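You operate a simulated robot arm through the tools that you are given. There is no shell and no other tool. Be economical: measure what you need, move in short steps, check, and stop when the job is done.

Carry out the task below with a simulated robot arm. There is one attempt and no reset: what you move stays moved.

TASK
Press the yellow-banded mould twice with the dwell knob on 2.
Fine: then pull the slide out, leave it out and stand the mould on the square steel plate.

Only the result counts: the job must be done as asked and must still hold three seconds after the hand-in. Knocking over, shifting, dropping, spilling or breaking anything else fails it.

THE ROBOT
A 7-joint arm with a two-finger parallel gripper, fixed in place. Base frame: the origin is at the foot of the arm, x ahead of it, y to its left, z up; the work surface is at about z = 0. Lengths are in cm, angles in rad, forces in N, time in s.
With the tool pointing down near the work surface it reaches from about 22 to 58 cm from the base axis. Its first joint turns from -1.152 to 1.152 rad. Payload 2.5 kg.
Tool frame: the origin (TCP) lies between the finger pads and is the grasp point; the fingertips stand 2.3 cm ahead of it; z points along the fingers, y is the line along which they close. The gripper opens to 9.4 cm. The fingers are 3.8 cm wide and 1 cm thick; the gripper's body (5.4 by 9.6 cm) begins 3.9 cm behind the TCP.
Orientation is that of the tool frame in the base frame, as a unit quaternion [x, y, z, w]. With the fingers straight down and closing along the base's y, the tool's x points along the base's -x, its y along +y and its z along -z.

THE INTERFACE
- The arm moves only by the tool send_rows. Its argument "rows" is a list of rows, each a list of 7 numbers: the shift along the tool's x, y, z in units of 20 mm (1.0 is 20 mm), then the turn, a rotation vector about the tool's x, y, z in units of 6 degrees (1.0 is 6 degrees), then the opening in per cent of the stroke, from 0 (shut) to 100 (fully open). In form: [[dx, dy, dz, rx, ry, rz, grip], ...]. A call has 1 to 10 rows; each row shifts and turns the commanded pose from where the row before left it, along the tool's axes as they then stand. A call with a number of a shift or a turn outside -1 to 1 is refused whole. Each row takes 0.2 s and may step no farther than 5 cm and 0.15 rad from the row before; otherwise, or with a gripper value out of range, the whole call is refused. Where a pose cannot be reached the arm comes as near as it can. A force on the tool above 40 N (or 10 N above the force at the start of the call, whichever is more), or a blocked arm, ends the call early, and 0.2 s more pass. Each finger travels about 10.8 cm/s and halts on what it meets, pressing with about 32 N; the grip force reading is that of the motor and also rises with nothing between the fingers. The clock runs only during rows and for 0.2 s after the last one: add rows that do not move to give the fingers time. The reply holds the time, the measured pose of the TCP, the force on the tool along the base axes, the opening and the grip force, in the units named above and with some noise.
- Cameras (640 x 400 px; columns grow to the right, rows downward): "scene" is fixed at [10.98, -39.78, 56.51]; the picture's right is [0.90, -0.44, 0.00], its down [-0.17, -0.35, -0.92] and it looks along [0.40, 0.83, -0.39] (base axes); focal length 246 px, centre (320, 200). "wrist" rides on the gripper at [8.6, 1.6, -7.4] in the tool frame; the picture's right is [-0.18, 0.98, 0.00], its down [-0.58, -0.11, -0.81] and it looks along [-0.79, -0.15, 0.59] (tool axes); focal length 243 px, centre (320, 200). There is no depth. A picture from a camera that has moved, and an enlarged one, comes with that camera's place and axes in the base frame and with its lens.
- capture(camera): a new picture of that camera. No time passes.
- zoom(camera, box): a new picture of the part [left, top, right, bottom] of that camera's present view, enlarged. No time passes.
- hand_in(): hands the job in; it is judged then, once.

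Go step by step. Nothing tells you positions but the pictures and the camera data: compare them with the known pose of the tool, close in by small moves and look again before you grip or let go. The budget is 120 turns and 64 pictures, counting those below and the enlarged ones. Unless the task says otherwise, let go and move clear before handing in, and close with one line.

The tools are called after "Emit:" as a command line: name --pt "numbers of a row" for each row, then --argument value for the rest, lists and objects as JSON in quotes. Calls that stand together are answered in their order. send_rows: Moves the arm, as the interface text tells. Its arguments: {"type":"object","properties":{"rows":{"type":"array","items":{"type":"array","items":{"type":"number"}}}},"required":["rows"]} The other tools are called the same way: capture (camera) takes a picture; zoom (camera, box) takes an enlarged picture of a part of a camera's view; hand_in () hands the job in.

At the start:

```text
clock: 0.0
eef_pos: [36.35, 20.66, 44.55]
tool_rot: [0.0, 1.0, -0.001, 0.0]
force: [0.1, 0.3, 0.8]
finger_gap: 9.4
grip_force: 0.1
```

scene: 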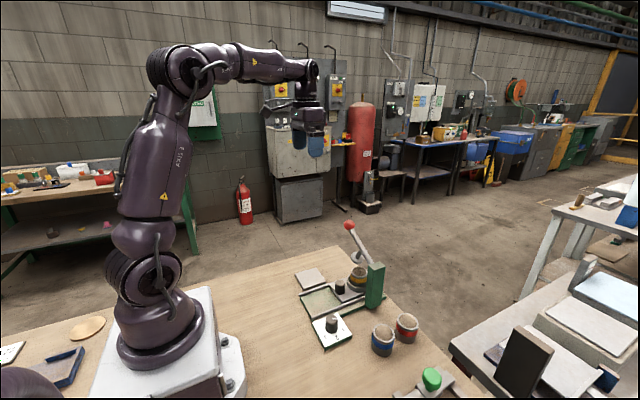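
wrist: 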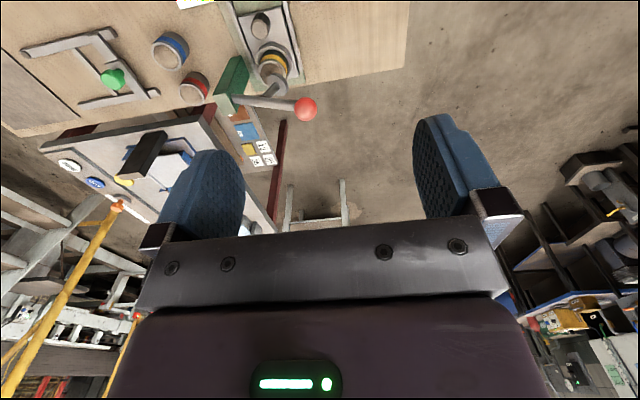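

I see a small toggle press with a red-balled lever, a yellow-banded mould by the press, and other moulds nearby. I'll zoom for details first.

Emit:
zoom --camera "scene" --box '[270, 210, 450, 390]'

Emit:
zoom --camera "wrist" --box '[130, 0, 330, 200]'

Emit:
zoom --camera "scene" --box '[0, 300, 120, 400]'

```text
2.22 times, centred on (360, 300) of scene
camera zoom: at [10.98, -39.78, 56.51], right [0.9, -0.44, 0.0], down [-0.17, -0.35, -0.92], along [0.4, 0.83, -0.39], focal length 547 px, centre (231, -22)
```

zoom: 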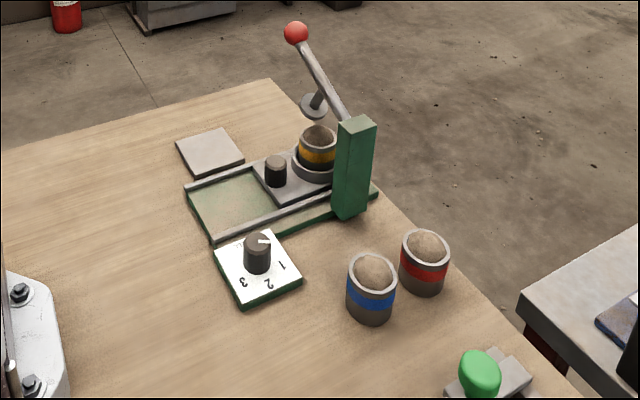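

```text
2.00 times, centred on (230, 100) of wrist
camera zoom: at [27.78, 22.15, 52.22], right [0.18, 0.98, 0.0], down [0.58, -0.11, 0.81], along [0.79, -0.15, -0.59], focal length 485 px, centre (500, 400)
```

zoom: 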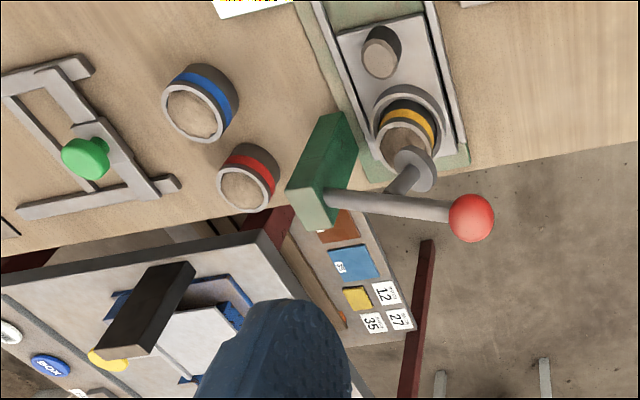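

```text
4.00 times, centred on (60, 350) of scene
camera zoom: at [10.98, -39.78, 56.51], right [0.9, -0.44, 0.0], down [-0.17, -0.35, -0.92], along [0.4, 0.83, -0.39], focal length 985 px, centre (1360, -400)
```

zoom: 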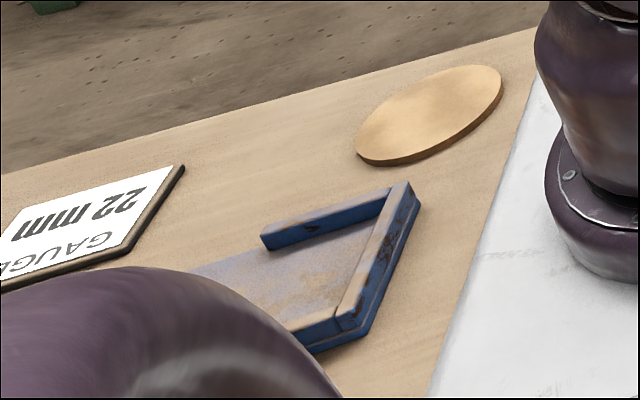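

Emit:
zoom --camera "scene" --box '[305, 300, 365, 350]'

Emit:
zoom --camera "scene" --box '[325, 210, 395, 310]'

```text
8.00 times, centred on (335, 325) of scene
camera zoom: at [10.98, -39.78, 56.51], right [0.9, -0.44, 0.0], down [-0.17, -0.35, -0.92], along [0.4, 0.83, -0.39], focal length 1970 px, centre (200, -800)
```

zoom: 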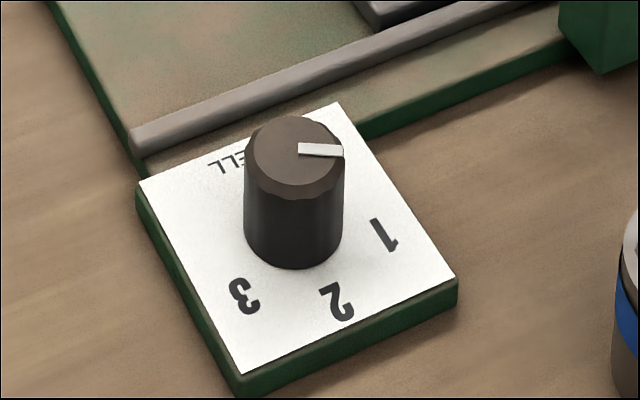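

```text
4.00 times, centred on (360, 260) of scene
camera zoom: at [10.98, -39.78, 56.51], right [0.9, -0.44, 0.0], down [-0.17, -0.35, -0.92], along [0.4, 0.83, -0.39], focal length 985 px, centre (160, -40)
```

zoom: 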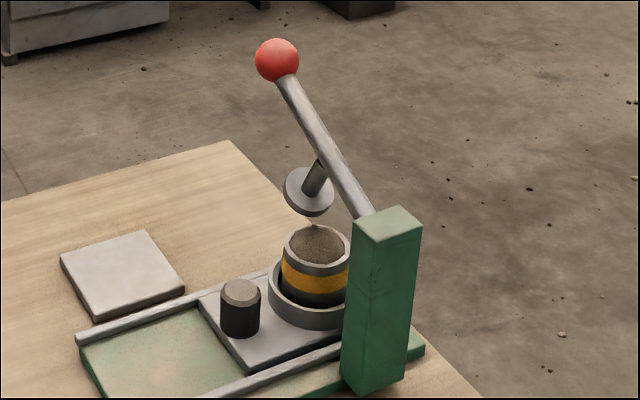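

Dwell plate is centred at about (33.6, 0.2), the knob top is at z≈4.4, and the pointer is on 1. I'll move above the knob first.

Emit:
send_rows --pt "0.14 -1 1 0 0 0 60" --pt "0.14 -1 1 0 0 0 60" --pt "0.14 -1 1 0 0 0 60" --pt "0.14 -1 1 0 0 0 60" --pt "0.14 -1 1 0 0 0 60" --pt "0.14 -1 1 0 0 0 60" --pt "0.14 -1 1 0 0 0 60" --pt "0.14 -1 1 0 0 0 60" --pt "0.14 -1 1 0 0 0 60" --pt "0.14 -1 1 0 0 0 60"

Emit:
send_rows --pt "0 -0.23 1 0 0 0 60" --pt "0 0 1 0 0 0 60" --pt "0 0 1 0 0 0 60" --pt "0 0 1 0 0 0 60" --pt "0 0 1 0 0 0 60" --pt "0 0 1 0 0 0 60" --pt "0 0 1 0 0 0 60" --pt "0 0 0 0 0 0 60"

Emit:
capture --camera "wrist"

Emit:
capture --camera "scene"

```text
clock: 2.2
eef_pos: [33.61, 0.69, 24.57]
tool_rot: [0.001, 1.0, 0.001, 0.0]
force: [-0.1, 0.6, 0.0]
finger_gap: 5.64
grip_force: 0.0
```

```text
clock: 4.0
eef_pos: [33.71, 0.13, 10.63]
tool_rot: [0.0, 1.0, 0.0, 0.0]
force: [0.7, -0.3, -0.6]
finger_gap: 5.63
grip_force: 0.0
```

```text
56 pictures are left
camera wrist: at [24.98, 1.72, 18.23], right [0.18, 0.98, 0.0], down [0.58, -0.11, 0.81], along [0.79, -0.15, -0.59], focal length 243 px, centre (320, 200)
```

wrist: 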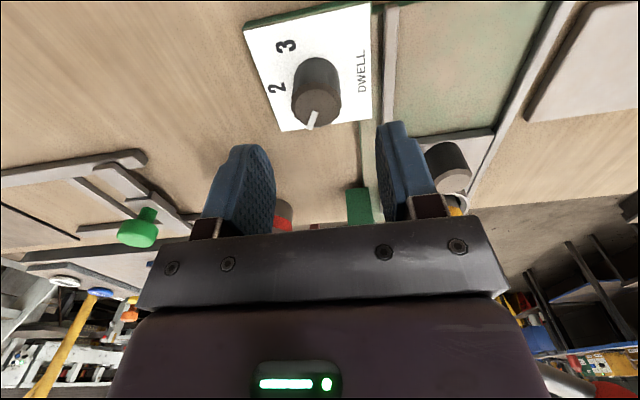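

```text
55 pictures are left
```

scene: 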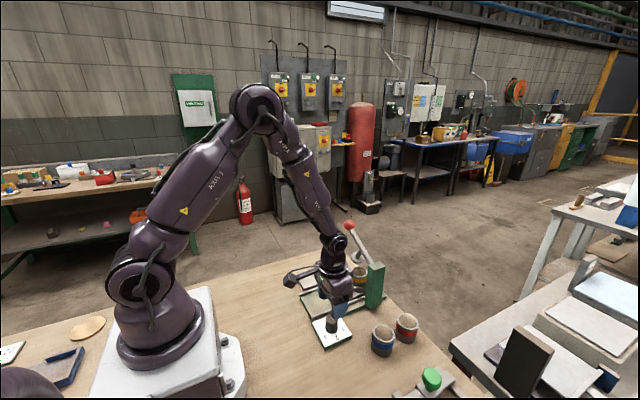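

Aligned over the knob within millimetres. Next I descend and grip it.

Emit:
send_rows --pt "0.1 0 1 0 0 0 60" --pt "0 0 1 0 0 0 60" --pt "0 0 1 0 0 0 60" --pt "0 0 0.2 0 0 0 60" --pt "0 0 0 0 0 0 30" --pt "0 0 0 0 0 0 25" --pt "0 0 0 0 0 0 20"

```text
clock: 5.6
eef_pos: [33.35, -0.02, 4.16]
tool_rot: [0.003, 1.0, -0.002, 0.0]
force: [1.5, -23.1, -6.3]
finger_gap: 3.17
grip_force: 45.2
```

Emit:
send_rows --pt "0 -0.08 0 0 0 0 20" --pt "0 0 0 0 0 1 20" --pt "0 0 0 0 0 1 20" --pt "0 0 0 0 0 1 20"

Emit:
capture --camera "wrist"

```text
clock: 6.6
eef_pos: [33.49, -0.06, 4.16]
tool_rot: [0.158, 0.987, 0.001, 0.0]
force: [6.5, -16.1, -13.1]
finger_gap: 3.18
grip_force: 45.0
```

```text
54 pictures are left
camera wrist: at [25.73, 4.14, 11.79], right [0.48, 0.88, 0.0], down [0.52, -0.28, 0.81], along [0.71, -0.39, -0.59], focal length 243 px, centre (320, 200)
```

wrist: 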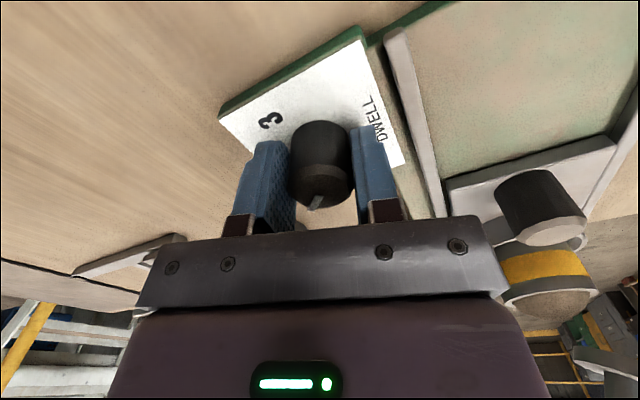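

The knob turns with the gripper; I'll continue to 60° in total.

Emit:
send_rows --pt "0 0 0 0 0 1 20" --pt "0 0 0 0 0 1 20" --pt "0 0 0 0 0 1 20" --pt "0 0 0 0 0 1 20" --pt "0 0 0 0 0 1 20" --pt "0 0 0 0 0 1 20" --pt "0 0 0 0 0 1 20" --pt "0 0 0 0 0 0 20"

Emit:
zoom --camera "scene" --box '[305, 300, 365, 350]'

Emit:
zoom --camera "wrist" --box '[220, 60, 420, 240]'

```text
clock: 7.8
eef_pos: [33.45, 0.13, 4.27]
tool_rot: [0.388, 0.922, 0.001, 0.001]
force: [3.7, 0.3, -3.5]
finger_gap: 3.18
grip_force: 44.7
stopped in row 5: the force on the tool passed its limit (the readings are from after the stop); the commanded pose is now the measured one
```

```text
8.00 times, centred on (335, 325) of scene
camera zoom: at [10.99, -39.78, 56.51], right [0.9, -0.44, 0.0], down [-0.17, -0.35, -0.92], along [0.4, 0.83, -0.39], focal length 1970 px, centre (200, -800)
```

zoom: 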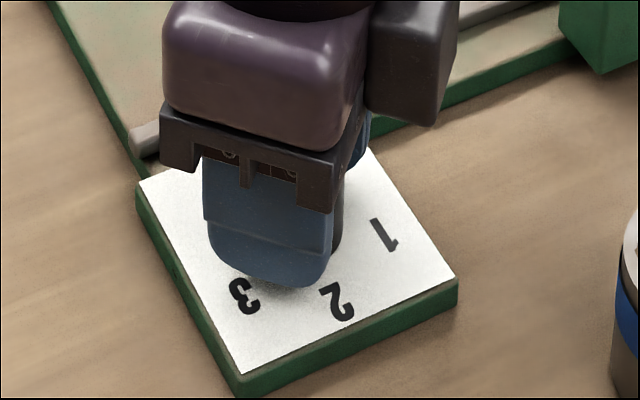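

```text
2.22 times, centred on (320, 150) of wrist
camera zoom: at [28.56, 7.27, 11.79], right [0.83, 0.56, 0.0], down [0.33, -0.49, 0.81], along [0.45, -0.67, -0.59], focal length 539 px, centre (320, 311)
```

zoom: 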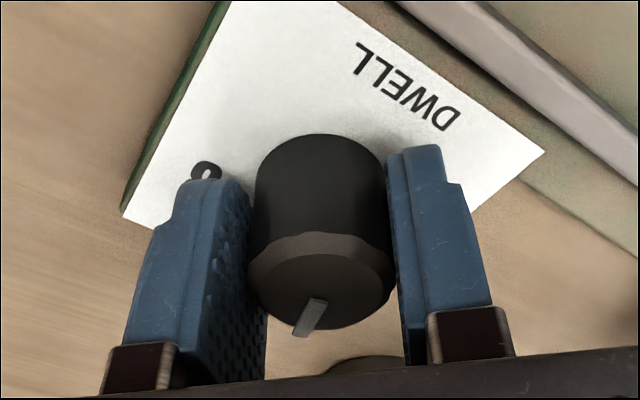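

Emit:
send_rows --pt "0 0 0 0 0 0.8 20" --pt "0 0 0 0 0 0.8 20" --pt "0 0 0 0 0 0.8 20" --pt "0 0 0 0 0 0 20"

Emit:
zoom --camera "wrist" --box '[220, 60, 420, 240]'

```text
clock: 8.8
eef_pos: [33.56, 0.17, 4.23]
tool_rot: [0.501, 0.865, 0.001, 0.001]
force: [3.8, 5.8, -11.9]
finger_gap: 3.17
grip_force: 45.6
```

```text
2.22 times, centred on (320, 150) of wrist
camera zoom: at [30.56, 8.28, 11.79], right [0.94, 0.33, 0.0], down [0.19, -0.56, 0.81], along [0.27, -0.76, -0.59], focal length 539 px, centre (320, 311)
```

zoom: 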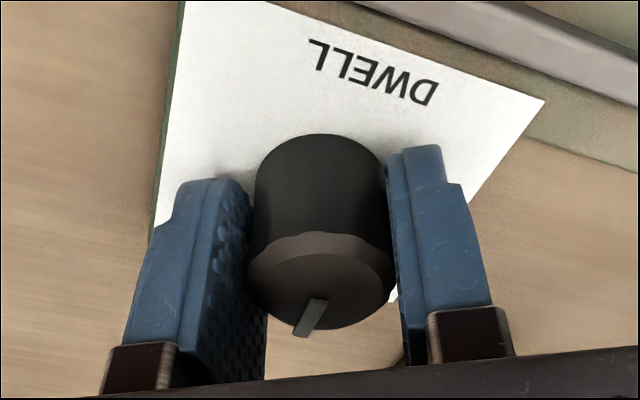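

The pointer now appears to be along −y, toward 2. I'll release, rise and verify.

Emit:
send_rows --pt "0 0 0 0 0 0 60" --pt "0 0 0 0 0 0 60" --pt "0 0 -1 0 0 0 60" --pt "0 0 -1 0 0 0 60" --pt "0 0 -1 0 0 0 60" --pt "0 0 -1 0 0 0 60" --pt "0 0 -1 0 0 0 60" --pt "0 0 -1 0 0 0 60" --pt "0 0 -1 0 0 0 60" --pt "0 0 -1 0 0 0 60"

Emit:
zoom --camera "scene" --box '[305, 300, 365, 350]'

```text
clock: 11.0
eef_pos: [33.46, 0.12, 20.19]
tool_rot: [0.501, 0.866, 0.001, 0.001]
force: [-0.5, -1.0, -0.4]
finger_gap: 5.62
grip_force: 0.0
```

```text
8.00 times, centred on (335, 325) of scene
camera zoom: at [10.98, -39.78, 56.51], right [0.9, -0.44, 0.0], down [-0.17, -0.35, -0.92], along [0.4, 0.83, -0.39], focal length 1970 px, centre (200, -800)
```

zoom: 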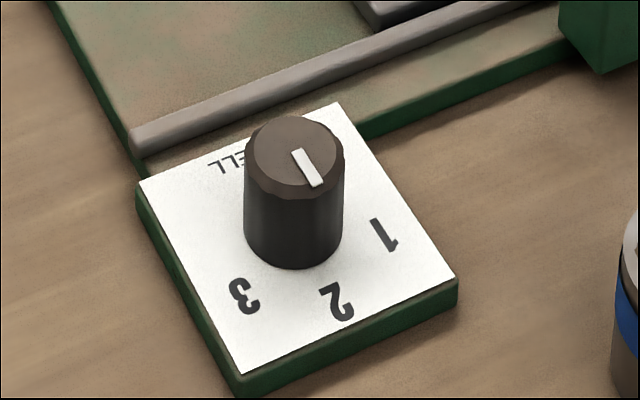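

Knob reads 2. Next I rise, turn the gripper 30° more so it closes along x, and go above the red ball near (48, 16, 20).

Emit:
send_rows --pt "0 0 -1 0 0 1 75" --pt "0 0 -1 0 0 1 75" --pt "0 0 -1 0 0 1 75" --pt "0 0 -1 0 0 1 75" --pt "0 0 -1 0 0 1 75" --pt "0 0 0 0 0 0 75"

Emit:
send_rows --pt "0.99 0.9 0 0 0 0 75" --pt "0.99 0.9 0 0 0 0 75" --pt "0.99 0.9 0 0 0 0 75" --pt "0.99 0.9 0 0 0 0 75" --pt "0.99 0.9 0 0 0 0 75" --pt "0.99 0.9 0 0 0 0 75" --pt "0.99 0.9 0 0 0 0 75" --pt "0.99 0.9 0 0 0 0 75" --pt "0 0 0 0 0 0 75"

Emit:
capture --camera "wrist"

Emit:
capture --camera "scene"

```text
clock: 12.4
eef_pos: [33.3, 0.07, 30.25]
tool_rot: [0.707, 0.707, 0.001, 0.001]
force: [0.2, 0.4, 0.1]
finger_gap: 7.05
grip_force: 0.0
```

```text
clock: 14.4
eef_pos: [47.8, 15.88, 30.17]
tool_rot: [0.708, 0.707, 0.001, 0.001]
force: [0.1, -0.1, 0.3]
finger_gap: 7.03
grip_force: 0.0
```

```text
49 pictures are left
camera wrist: at [49.45, 24.46, 37.84], right [0.98, -0.19, 0.0], down [-0.11, -0.58, 0.81], along [-0.15, -0.79, -0.59], focal length 243 px, centre (320, 200)
```

wrist: 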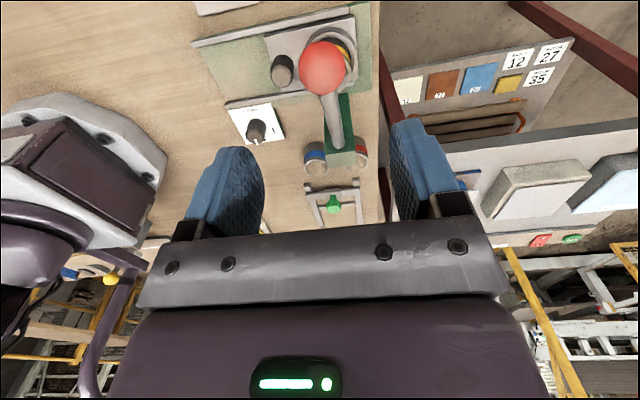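

```text
48 pictures are left
```

scene: 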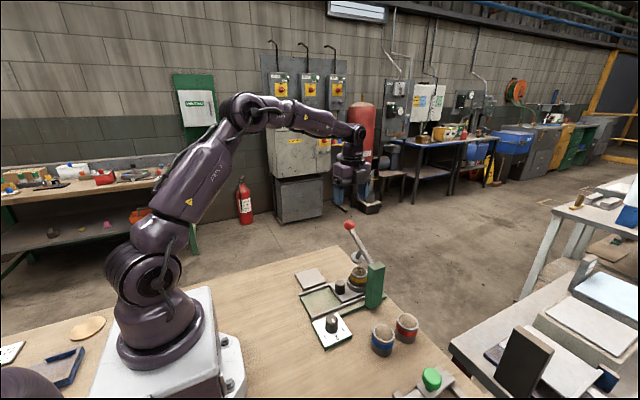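

Ball confirmed near (48.2, 16.2, 20). I'll descend around it and close.

Emit:
send_rows --pt "0.15 0.2 1 0 0 0 75" --pt "0 0 1 0 0 0 75" --pt "0 0 1 0 0 0 75" --pt "0 0 1 0 0 0 75" --pt "0 0 1 0 0 0 75" --pt "0 0 0 0 0 0 40" --pt "0 0 0 0 0 0 20" --pt "0 0 0 0 0 0 20"

Emit:
zoom --camera "scene" --box '[305, 190, 405, 320]'

```text
clock: 16.2
eef_pos: [48.06, 16.22, 20.07]
tool_rot: [0.707, 0.707, -0.003, -0.001]
force: [-25.0, -0.8, -1.5]
finger_gap: 3.32
grip_force: 45.1
```

```text
3.08 times, centred on (355, 255) of scene
camera zoom: at [10.98, -39.78, 56.51], right [0.9, -0.44, 0.0], down [-0.17, -0.35, -0.92], along [0.4, 0.83, -0.39], focal length 758 px, centre (212, 31)
```

zoom: 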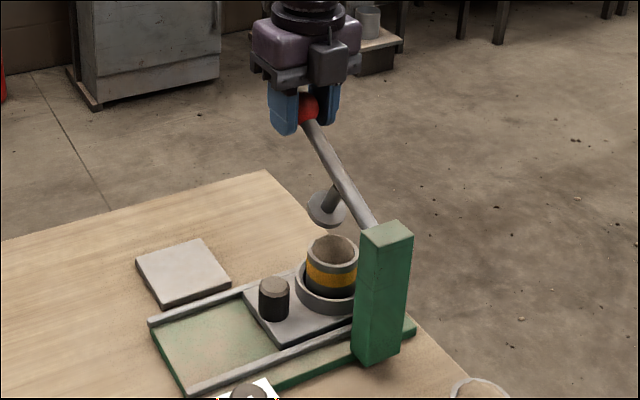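

Ball held. I begin the arc down about the pivot near (y≈2.2, z≈13.7).

Emit:
send_rows --pt "0.14 -0.06 0.4 0 0 0 20" --pt "0.14 0 0.4 0 0 0 20" --pt "0.1 0 0.39 0 0 0 20" --pt "0.1 0 0.39 0 0 0 20" --pt "0 0 0 0 0 0 20"

Emit:
zoom --camera "scene" --box '[305, 190, 405, 320]'

```text
clock: 17.4
eef_pos: [48.01, 17.27, 17.03]
tool_rot: [0.707, 0.707, -0.001, -0.001]
force: [-23.3, 8.9, 12.7]
finger_gap: 3.32
grip_force: 45.5
```

```text
3.08 times, centred on (355, 255) of scene
camera zoom: at [10.98, -39.78, 56.51], right [0.9, -0.44, 0.0], down [-0.17, -0.35, -0.92], along [0.4, 0.83, -0.39], focal length 758 px, centre (212, 31)
```

zoom: 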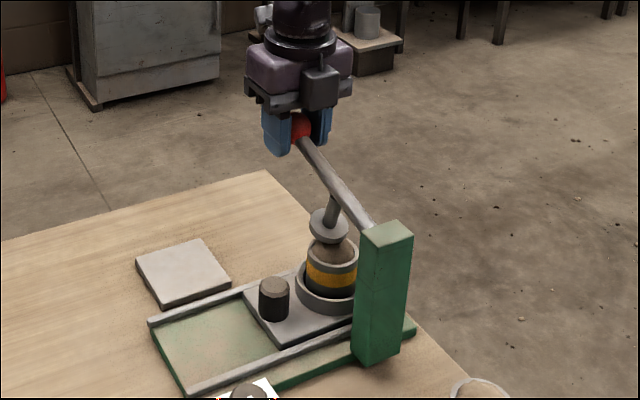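

Emit:
send_rows --pt "0.12 -0.04 0.4 0 0 0 20" --pt "0.06 0 0.4 0 0 0 20" --pt "0 0 0 0 0 0 20"

Emit:
zoom --camera "scene" --box '[305, 190, 405, 320]'

Emit:
capture --camera "wrist"

```text
clock: 18.2
eef_pos: [48.0, 17.42, 15.4]
tool_rot: [0.708, 0.707, 0.0, 0.001]
force: [-16.5, 9.3, 12.3]
finger_gap: 3.31
grip_force: 44.9
```

```text
3.08 times, centred on (355, 255) of scene
camera zoom: at [10.98, -39.78, 56.51], right [0.9, -0.44, 0.0], down [-0.17, -0.35, -0.92], along [0.4, 0.83, -0.39], focal length 758 px, centre (212, 31)
```

zoom: 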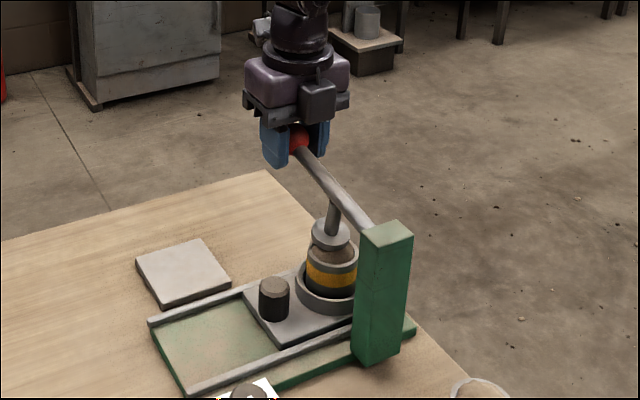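

```text
44 pictures are left
camera wrist: at [49.68, 26.05, 23.09], right [0.98, -0.19, 0.0], down [-0.11, -0.58, 0.81], along [-0.15, -0.79, -0.59], focal length 243 px, centre (320, 200)
```

wrist: 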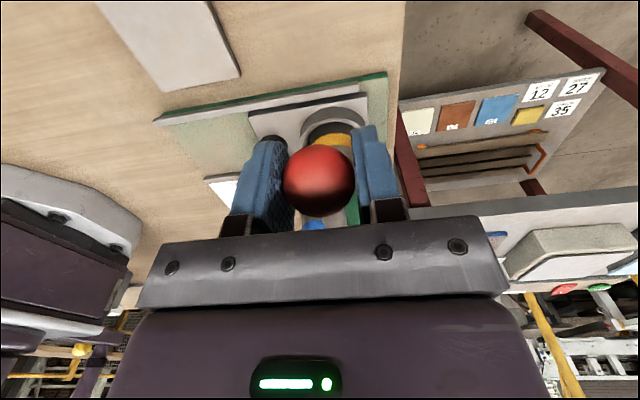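

Emit:
send_rows --pt "0.06 -0.04 0.3 0 0 0 20" --pt "0.03 0 0.3 0 0 0 20" --pt "0 0 0 0 0 0 20"

Emit:
zoom --camera "scene" --box '[335, 230, 385, 300]'

```text
clock: 19.0
eef_pos: [48.07, 17.57, 14.27]
tool_rot: [0.707, 0.707, 0.0, 0.002]
force: [-9.6, 3.1, 11.5]
finger_gap: 3.31
grip_force: 44.7
```

```text
5.71 times, centred on (360, 265) of scene
camera zoom: at [10.98, -39.78, 56.51], right [0.9, -0.44, 0.0], down [-0.17, -0.35, -0.92], along [0.4, 0.83, -0.39], focal length 1407 px, centre (91, -171)
```

zoom: 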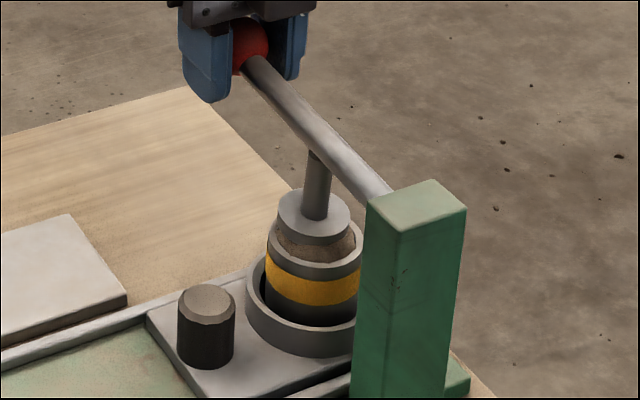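

Emit:
send_rows --pt "0.02 -0.04 0.25 0 0 0 20" --pt "0 0 0.25 0 0 0 20" --pt "0 0 0 0 0 0 20"

Emit:
zoom --camera "scene" --box '[335, 230, 385, 300]'

```text
clock: 19.8
eef_pos: [47.93, 17.52, 13.47]
tool_rot: [0.708, 0.706, 0.003, 0.003]
force: [6.2, 1.1, 11.7]
finger_gap: 3.31
grip_force: 45.1
```

```text
5.71 times, centred on (360, 265) of scene
camera zoom: at [10.98, -39.78, 56.51], right [0.9, -0.44, 0.0], down [-0.17, -0.35, -0.92], along [0.4, 0.83, -0.39], focal length 1407 px, centre (91, -171)
```

zoom: 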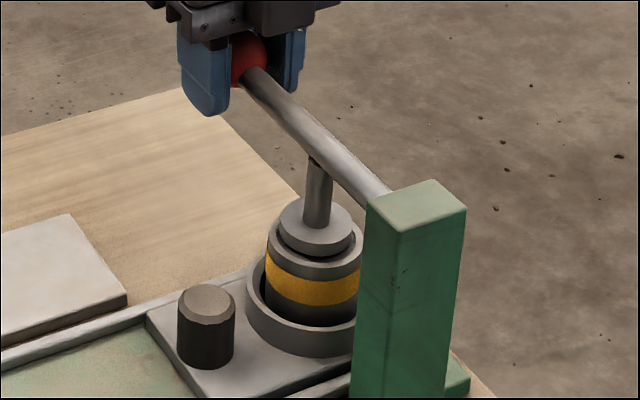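

Emit:
send_rows --pt "0 0.03 0.2 0 0 0 20" --pt "0 0 0.2 0 0 0 20" --pt "0 0 0 0 0 0 20"

Emit:
zoom --camera "scene" --box '[335, 230, 385, 300]'

```text
clock: 20.3
eef_pos: [48.07, 17.68, 13.11]
tool_rot: [0.708, 0.706, 0.003, 0.0]
force: [-5.5, -2.9, 7.2]
finger_gap: 3.31
grip_force: 45.8
stopped in row 2: the force on the tool passed its limit (the readings are from after the stop); the commanded pose is now the measured one
```

```text
5.71 times, centred on (360, 265) of scene
camera zoom: at [10.98, -39.78, 56.51], right [0.9, -0.44, 0.0], down [-0.17, -0.35, -0.92], along [0.4, 0.83, -0.39], focal length 1407 px, centre (91, -171)
```

zoom: 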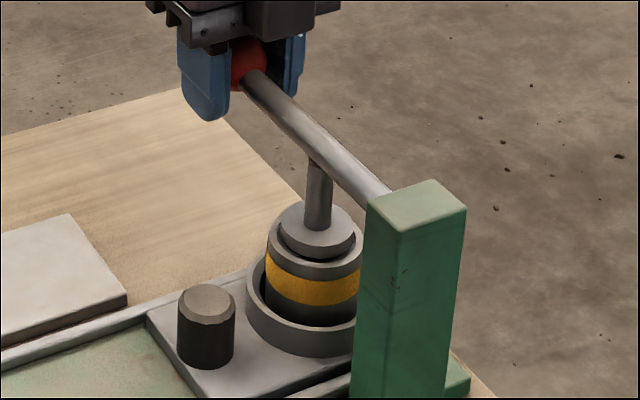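

The stroke has bottomed out at z≈13.1. I'll hold down for about 2 s as the dwell.

Emit:
send_rows --pt "0 0 0.1 0 0 0 20" --pt "0 0 0 0 0 0 20" --pt "0 0 0 0 0 0 20" --pt "0 0 0 0 0 0 20" --pt "0 0 0 0 0 0 20" --pt "0 0 0 0 0 0 20" --pt "0 0 0 0 0 0 20" --pt "0 0 0 0 0 0 20" --pt "0 0 0 0 0 0 20" --pt "0 0 0 0 0 0 20"

Emit:
zoom --camera "scene" --box '[305, 220, 405, 350]'

```text
clock: 21.0
eef_pos: [48.02, 17.7, 13.17]
tool_rot: [0.709, 0.706, 0.002, 0.0]
force: [-6.2, -2.2, 5.9]
finger_gap: 3.31
grip_force: 45.3
stopped in row 3: the force on the tool passed its limit (the readings are from after the stop); the commanded pose is now the measured one
```

```text
3.08 times, centred on (355, 285) of scene
camera zoom: at [10.98, -39.78, 56.51], right [0.9, -0.44, 0.0], down [-0.17, -0.35, -0.92], along [0.4, 0.83, -0.39], focal length 758 px, centre (212, -62)
```

zoom: 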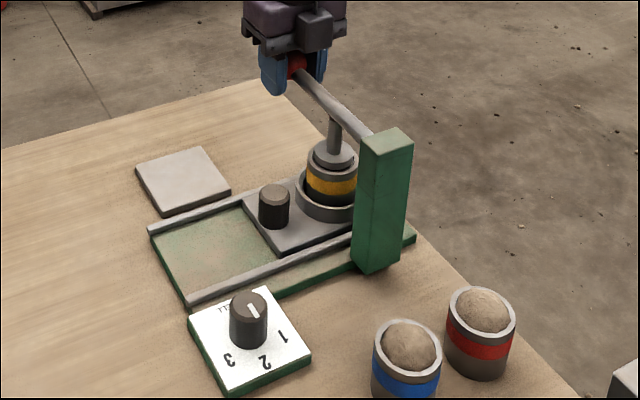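

Emit:
send_rows --pt "0 0 0.03 0 0 0 20" --pt "0 0 0 0 0 0 20" --pt "0 0 0 0 0 0 20" --pt "0 0 0 0 0 0 20" --pt "0 0 0 0 0 0 20" --pt "0 0 0 0 0 0 20" --pt "0 0 0 0 0 0 20" --pt "0 0 0 0 0 0 20" --pt "0 0 0 0 0 0 20" --pt "0 0 0 0 0 0 20"

```text
clock: 23.2
eef_pos: [48.05, 17.65, 13.01]
tool_rot: [0.707, 0.707, 0.002, 0.002]
force: [-15.6, -7.0, 27.3]
finger_gap: 3.33
grip_force: 44.6
```

Now I lift the lever fully back along the arc.

Emit:
send_rows --pt "0 0 -0.4 0 0 0 20" --pt "-0.02 0 -0.4 0 0 0 20" --pt "-0.06 0 -0.4 0 0 0 20" --pt "-0.08 0 -0.4 0 0 0 20" --pt "-0.1 0 -0.4 0 0 0 20" --pt "-0.1 0 -0.4 0 0 0 20" --pt "-0.12 0 -0.4 0 0 0 20" --pt "-0.12 0 -0.35 0 0 0 20" --pt "-0.12 0 -0.3 0 0 0 20" --pt "0 0 0 0 0 0 20"

Emit:
zoom --camera "scene" --box '[305, 190, 405, 320]'

```text
clock: 25.4
eef_pos: [48.08, 16.09, 19.83]
tool_rot: [0.709, 0.706, 0.002, 0.002]
force: [8.0, -6.8, -12.0]
finger_gap: 3.32
grip_force: 45.0
```

```text
3.08 times, centred on (355, 255) of scene
camera zoom: at [10.99, -39.78, 56.5], right [0.9, -0.44, 0.0], down [-0.17, -0.35, -0.92], along [0.4, 0.83, -0.39], focal length 758 px, centre (212, 31)
```

zoom: 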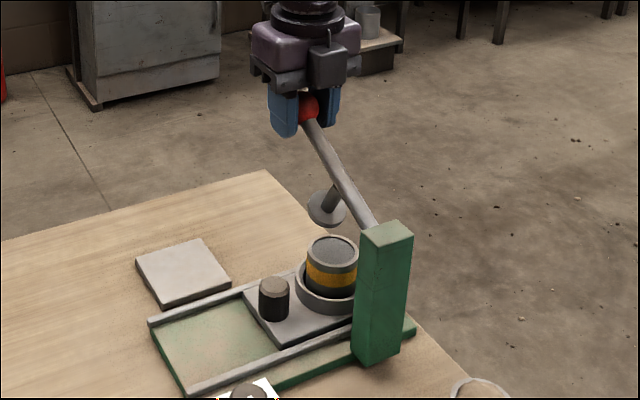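

First press done: the fill is now flat. Second stroke: up a hair to the start height, then down.

Emit:
send_rows --pt "-0.03 0 -0.12 0 0 0 20" --pt "0 0 0 0 0 0 20" --pt "0.14 0 0.5 0 0 0 20" --pt "0.13 0 0.4 0 0 0 20" --pt "0.12 0 0.4 0 0 0 20" --pt "0.12 0 0.4 0 0 0 20" --pt "0.1 0 0.4 0 0 0 20" --pt "0.08 0 0.4 0 0 0 20" --pt "0.06 0 0.4 0 0 0 20"

Emit:
send_rows --pt "0 0 0.2 0 0 0 20" --pt "0 0 0.15 0 0 0 20" --pt "0 0 0 0 0 0 20"

```text
clock: 27.4
eef_pos: [47.88, 17.8, 14.25]
tool_rot: [0.708, 0.706, 0.003, 0.001]
force: [-4.5, 5.5, 13.1]
finger_gap: 3.33
grip_force: 45.1
```

```text
clock: 28.2
eef_pos: [48.05, 17.63, 13.68]
tool_rot: [0.708, 0.706, 0.002, 0.002]
force: [-6.3, 8.9, 12.5]
finger_gap: 3.34
grip_force: 45.4
```

Emit:
send_rows --pt "0 0 0.15 0 0 0 20" --pt "0 0 0.12 0 0 0 20" --pt "0 0 0 0 0 0 20"

```text
clock: 29.0
eef_pos: [48.03, 17.8, 13.07]
tool_rot: [0.708, 0.706, 0.003, 0.002]
force: [-2.2, 14.6, 11.3]
finger_gap: 3.28
grip_force: 44.8
```

Emit:
send_rows --pt "0 0 0.1 0 0 0 20" --pt "0 0 0.05 0 0 0 20" --pt "0 0 0 0 0 0 20"

```text
clock: 29.8
eef_pos: [48.13, 17.72, 12.83]
tool_rot: [0.708, 0.707, 0.003, 0.002]
force: [-9.3, 12.8, 25.1]
finger_gap: 3.32
grip_force: 45.3
```

Bottomed again at about 13 with 25 N. I'll hold the dwell.

Emit:
send_rows --pt "0 0 0.03 0 0 0 20" --pt "0 0 0 0 0 0 20" --pt "0 0 0 0 0 0 20" --pt "0 0 0 0 0 0 20" --pt "0 0 0 0 0 0 20" --pt "0 0 0 0 0 0 20" --pt "0 0 0 0 0 0 20" --pt "0 0 0 0 0 0 20" --pt "0 0 0 0 0 0 20" --pt "0 0 0 0 0 0 20"

Emit:
zoom --camera "scene" --box '[335, 230, 385, 300]'

```text
clock: 32.0
eef_pos: [48.0, 17.83, 12.77]
tool_rot: [0.708, 0.706, 0.002, 0.001]
force: [-20.1, 9.3, 32.1]
finger_gap: 3.31
grip_force: 45.2
```

```text
5.71 times, centred on (360, 265) of scene
camera zoom: at [10.97, -39.79, 56.51], right [0.9, -0.44, 0.0], down [-0.17, -0.35, -0.92], along [0.4, 0.83, -0.39], focal length 1407 px, centre (91, -171)
```

zoom: 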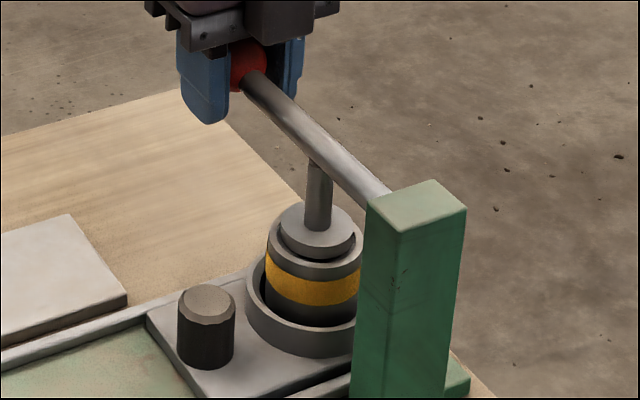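

Second press held. Raising the lever fully again.

Emit:
send_rows --pt "0 0 -0.4 0 0 0 20" --pt "-0.03 0 -0.4 0 0 0 20" --pt "-0.06 0 -0.4 0 0 0 20" --pt "-0.09 0 -0.4 0 0 0 20" --pt "-0.12 0 -0.4 0 0 0 20" --pt "-0.12 0 -0.4 0 0 0 20" --pt "-0.13 0 -0.4 0 0 0 20" --pt "-0.13 0 -0.4 0 0 0 20" --pt "-0.14 0 -0.42 0 0 0 20" --pt "0 0 0 0 0 0 20"

Emit:
zoom --camera "scene" --box '[305, 190, 405, 320]'

```text
clock: 34.2
eef_pos: [47.91, 15.84, 19.57]
tool_rot: [0.709, 0.705, -0.002, 0.001]
force: [16.2, -5.1, -35.2]
finger_gap: 3.33
grip_force: 44.9
```

```text
3.08 times, centred on (355, 255) of scene
camera zoom: at [11.0, -39.78, 56.51], right [0.9, -0.44, 0.0], down [-0.17, -0.35, -0.92], along [0.4, 0.83, -0.39], focal length 758 px, centre (212, 31)
```

zoom: 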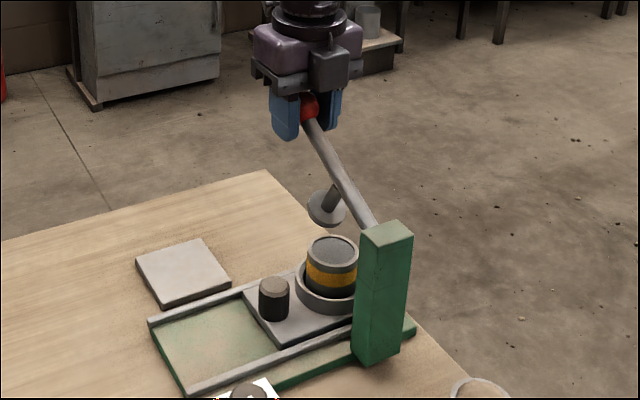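

Both presses are done and the lever is at its top stop. I'll release, rise and turn the gripper back to close along y.

Emit:
send_rows --pt "0 0 0.15 0 0 0 20" --pt "0 0 0 0 0 0 60" --pt "0 0 0 0 0 0 70" --pt "0 0 0 0 0 0 70" --pt "0 0 -1 0 0 0 70" --pt "0 0 -1 0 0 0 70" --pt "0 0 -1 0 0 0 70" --pt "0 0 -1 0 0 0 70" --pt "0 0 0 0 0 0 70"

Emit:
zoom --camera "scene" --box '[305, 190, 405, 320]'

```text
clock: 36.2
eef_pos: [48.17, 15.99, 27.66]
tool_rot: [0.708, 0.706, 0.002, 0.003]
force: [0.2, 0.2, 0.2]
finger_gap: 6.59
grip_force: 0.0
```

```text
3.08 times, centred on (355, 255) of scene
camera zoom: at [10.98, -39.78, 56.51], right [0.9, -0.44, 0.0], down [-0.17, -0.35, -0.92], along [0.4, 0.83, -0.39], focal length 758 px, centre (212, 31)
```

zoom: 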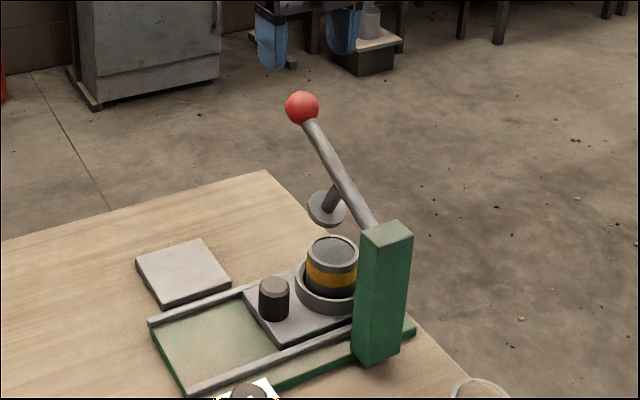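

Emit:
send_rows --pt "0 0 0 0 0 -1 60" --pt "0 0 0 0 0 -1 60" --pt "0 0 0 0 0 -1 60" --pt "0 0 0 0 0 -1 60" --pt "0 0 0 0 0 -1 60" --pt "0 0 0 0 0 -1 60" --pt "0 0 0 0 0 -1 60" --pt "0 0 0 0 0 -1 60" --pt "0 0 0 0 0 -1 60" --pt "0 0 0 0 0 -1 60"

Emit:
send_rows --pt "0 0 0 0 0 -1 60" --pt "0 0 0 0 0 -1 60" --pt "0 0 0 0 0 -1 60" --pt "0 0 0 0 0 -1 60" --pt "0 0 0 0 0 -1 60" --pt "0 0 0 0 0 0 60"

Emit:
send_rows --pt "0.9 -0.8 0 0 0 0 60" --pt "0.9 -0.8 0 0 0 0 60" --pt "0.9 -0.8 0 0 0 0 60" --pt "0.9 -0.8 0 0 0 0 60" --pt "0 0 1 0 0 0 60" --pt "0 0 1 0 0 0 60" --pt "0 0 1 0 0 0 60" --pt "0 0 0 0 0 0 60"

Emit:
capture --camera "wrist"

Emit:
zoom --camera "scene" --box '[270, 190, 410, 340]'

```text
clock: 38.4
eef_pos: [47.96, 16.02, 27.59]
tool_rot: [0.259, 0.966, 0.001, 0.002]
force: [-0.1, -0.5, 0.1]
finger_gap: 5.63
grip_force: 0.1
```

```text
clock: 39.8
eef_pos: [47.89, 16.13, 27.63]
tool_rot: [-0.001, 1.0, 0.0, 0.003]
force: [-1.0, 0.0, -0.7]
finger_gap: 5.68
grip_force: 0.0
```

```text
clock: 41.6
eef_pos: [40.68, 9.69, 21.54]
tool_rot: [0.002, 1.0, 0.0, 0.002]
force: [-0.3, 0.4, 0.8]
finger_gap: 5.64
grip_force: 0.1
```

```text
35 pictures are left
camera wrist: at [32.1, 11.12, 29.13], right [0.19, 0.98, 0.0], down [0.58, -0.11, 0.81], along [0.8, -0.15, -0.59], focal length 243 px, centre (320, 200)
```

wrist: 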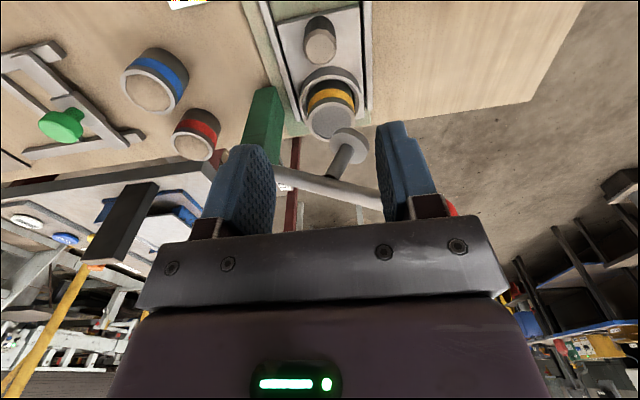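

```text
2.67 times, centred on (340, 265) of scene
camera zoom: at [10.98, -39.78, 56.51], right [0.9, -0.44, 0.0], down [-0.17, -0.35, -0.92], along [0.4, 0.83, -0.39], focal length 657 px, centre (267, 27)
```

zoom: 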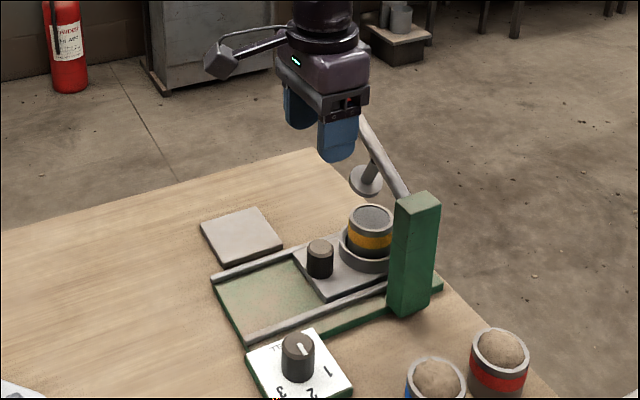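

Handle at about (41.2, 9.4), top z≈6.1. Descending around it with a narrower opening.

Emit:
send_rows --pt "-0.25 -0.13 1 0 0 0 48" --pt "0 0 1 0 0 0 48" --pt "0 0 1 0 0 0 48" --pt "0 0 1 0 0 0 48" --pt "0 0 1 0 0 0 48" --pt "0 0 1 0 0 0 48" --pt "0 0 0 0 0 0 48"

Emit:
capture --camera "wrist"

```text
clock: 43.2
eef_pos: [41.27, 9.3, 9.55]
tool_rot: [0.001, 1.0, 0.0, 0.003]
force: [0.6, -0.5, -0.2]
finger_gap: 4.53
grip_force: 0.1
```

```text
33 pictures are left
camera wrist: at [32.67, 10.86, 17.15], right [0.19, 0.98, 0.0], down [0.58, -0.11, 0.81], along [0.8, -0.15, -0.59], focal length 243 px, centre (320, 200)
```

wrist: 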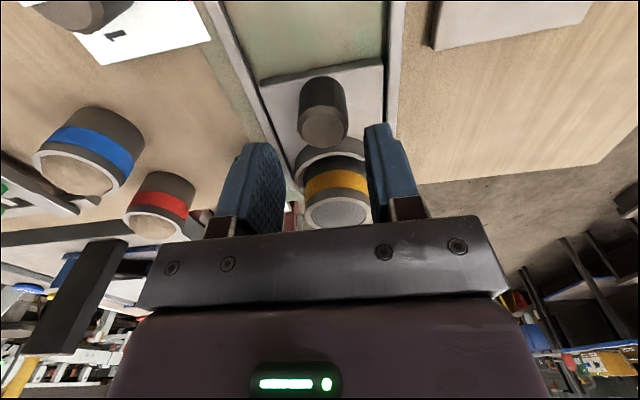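

Emit:
send_rows --pt "0.03 0.06 1 0 0 0 48" --pt "0 0 1 0 0 0 48" --pt "0 0 0.3 0 0 0 48" --pt "0 0 0 0 0 0 30" --pt "0 0 0 0 0 0 20" --pt "0 0 0 0 0 0 15"

```text
clock: 44.6
eef_pos: [41.17, 9.46, 5.04]
tool_rot: [0.0, 1.0, 0.0, 0.002]
force: [-3.2, -2.4, 1.2]
finger_gap: 2.96
grip_force: 45.4
```

Handle gripped. Pull the slide out slowly.

Emit:
send_rows --pt "0.15 0 0 0 0 0 15" --pt "0.3 0 0 0 0 0 15" --pt "0.35 0 0 0 0 0 15" --pt "0.35 0 0 0 0 0 15" --pt "0.35 0 0 0 0 0 15" --pt "0.35 0 0 0 0 0 15" --pt "0.15 0 0 0 0 0 15"

Emit:
zoom --camera "scene" --box '[270, 190, 410, 340]'

```text
clock: 46.2
eef_pos: [37.32, 9.36, 5.0]
tool_rot: [0.002, 1.0, 0.0, 0.002]
force: [0.9, -8.6, -16.7]
finger_gap: 2.95
grip_force: 44.5
```

```text
2.67 times, centred on (340, 265) of scene
camera zoom: at [10.99, -39.78, 56.51], right [0.9, -0.44, 0.0], down [-0.17, -0.35, -0.92], along [0.4, 0.83, -0.39], focal length 657 px, centre (267, 27)
```

zoom: 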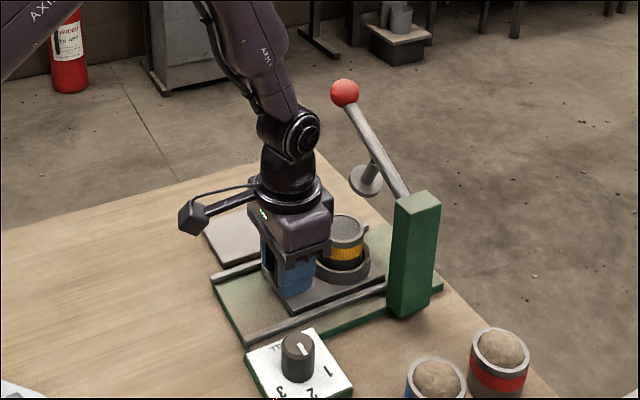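

Emit:
send_rows --pt "0.15 0 0.03 0 0 0 15" --pt "0.25 0 0 0 0 0 15" --pt "0.25 0 0 0 0 0 15" --pt "0.25 0 0 0 0 0 15" --pt "0.25 0 0 0 0 0 15" --pt "0.15 0 0 0 0 0 15" --pt "0 0 0 0 0 0 15"

Emit:
zoom --camera "scene" --box '[270, 190, 410, 340]'

```text
clock: 47.8
eef_pos: [34.64, 9.54, 5.11]
tool_rot: [0.002, 1.0, 0.0, 0.004]
force: [-0.7, -12.8, 21.4]
finger_gap: 2.97
grip_force: 44.8
```

```text
2.67 times, centred on (340, 265) of scene
camera zoom: at [10.98, -39.78, 56.51], right [0.9, -0.44, 0.0], down [-0.17, -0.35, -0.92], along [0.4, 0.83, -0.39], focal length 657 px, centre (267, 27)
```

zoom: 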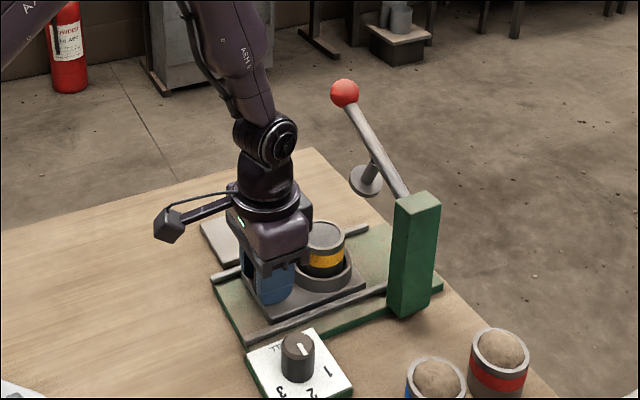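

Emit:
send_rows --pt "0.15 0 -0.05 0 0 0 15" --pt "0.25 0 0 0 0 0 15" --pt "0.25 0 0 0 0 0 15" --pt "0.25 0 0 0 0 0 15" --pt "0 0 0 0 0 0 15"

Emit:
zoom --camera "scene" --box '[270, 190, 410, 340]'

```text
clock: 49.0
eef_pos: [32.86, 9.52, 4.89]
tool_rot: [0.002, 1.0, 0.0, 0.001]
force: [1.0, -9.3, -21.5]
finger_gap: 2.96
grip_force: 45.1
```

```text
2.67 times, centred on (340, 265) of scene
camera zoom: at [10.99, -39.78, 56.51], right [0.9, -0.44, 0.0], down [-0.17, -0.35, -0.92], along [0.4, 0.83, -0.39], focal length 657 px, centre (267, 27)
```

zoom: 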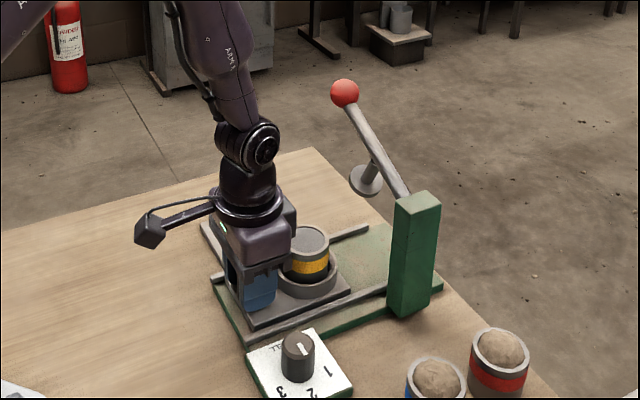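

Emit:
send_rows --pt "0.15 0 0.05 0 0 0 15" --pt "0.15 0 0 0 0 0 15" --pt "0.15 0 0 0 0 0 15" --pt "0 0 0 0 0 0 15"

Emit:
zoom --camera "scene" --box '[270, 190, 410, 340]'

```text
clock: 50.0
eef_pos: [32.18, 9.52, 5.0]
tool_rot: [0.003, 1.0, -0.001, 0.006]
force: [21.0, -11.2, -6.0]
finger_gap: 2.94
grip_force: 45.0
```

```text
2.67 times, centred on (340, 265) of scene
camera zoom: at [10.99, -39.78, 56.51], right [0.9, -0.44, 0.0], down [-0.17, -0.35, -0.92], along [0.4, 0.83, -0.39], focal length 657 px, centre (267, 27)
```

zoom: 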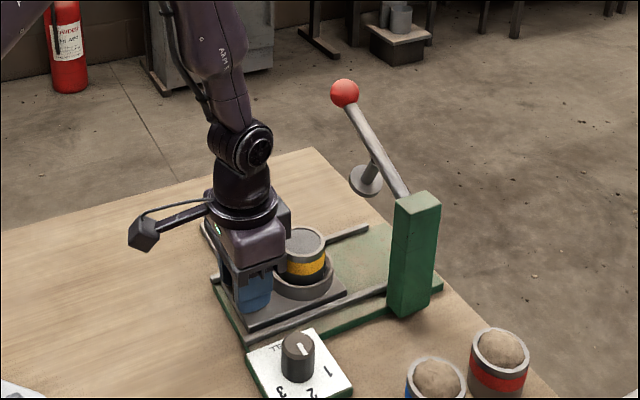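

The slide is against its end stop (21 N). Release and rise.

Emit:
send_rows --pt "-0.04 0 0 0 0 0 15" --pt "0 0 0 0 0 0 48" --pt "0 0 0 0 0 0 48" --pt "0 0 -0.6 0 0 0 48" --pt "0 0 -1 0 0 0 48" --pt "0 0 -1 0 0 0 65" --pt "0 0 -1 0 0 0 75" --pt "0 0 -1 0 0 0 75" --pt "0 0 -1 0 0 0 75" --pt "0 0 0 0 0 0 75"

Emit:
capture --camera "wrist"

Emit:
zoom --camera "scene" --box '[280, 240, 400, 340]'

```text
clock: 52.2
eef_pos: [32.07, 9.64, 16.1]
tool_rot: [0.001, 1.0, 0.0, 0.002]
force: [-0.6, 0.0, -0.8]
finger_gap: 7.05
grip_force: 0.1
```

```text
28 pictures are left
camera wrist: at [23.42, 11.11, 23.69], right [0.19, 0.98, 0.0], down [0.58, -0.11, 0.81], along [0.79, -0.15, -0.59], focal length 243 px, centre (320, 200)
```

wrist: 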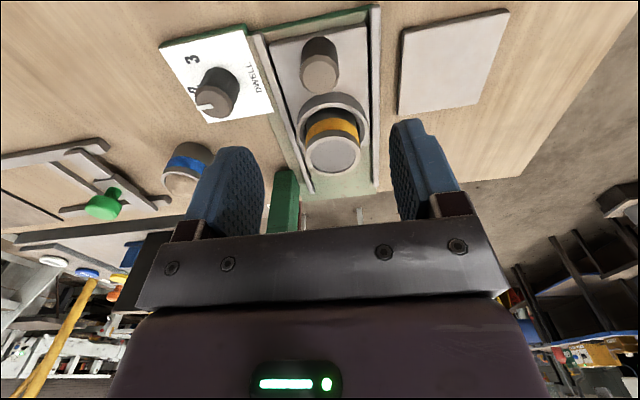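

```text
4.00 times, centred on (340, 290) of scene
camera zoom: at [10.98, -39.78, 56.51], right [0.9, -0.44, 0.0], down [-0.17, -0.35, -0.92], along [0.4, 0.83, -0.39], focal length 985 px, centre (240, -160)
```

zoom: 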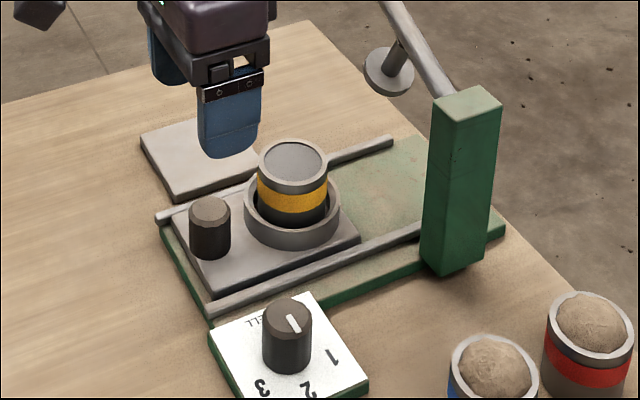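

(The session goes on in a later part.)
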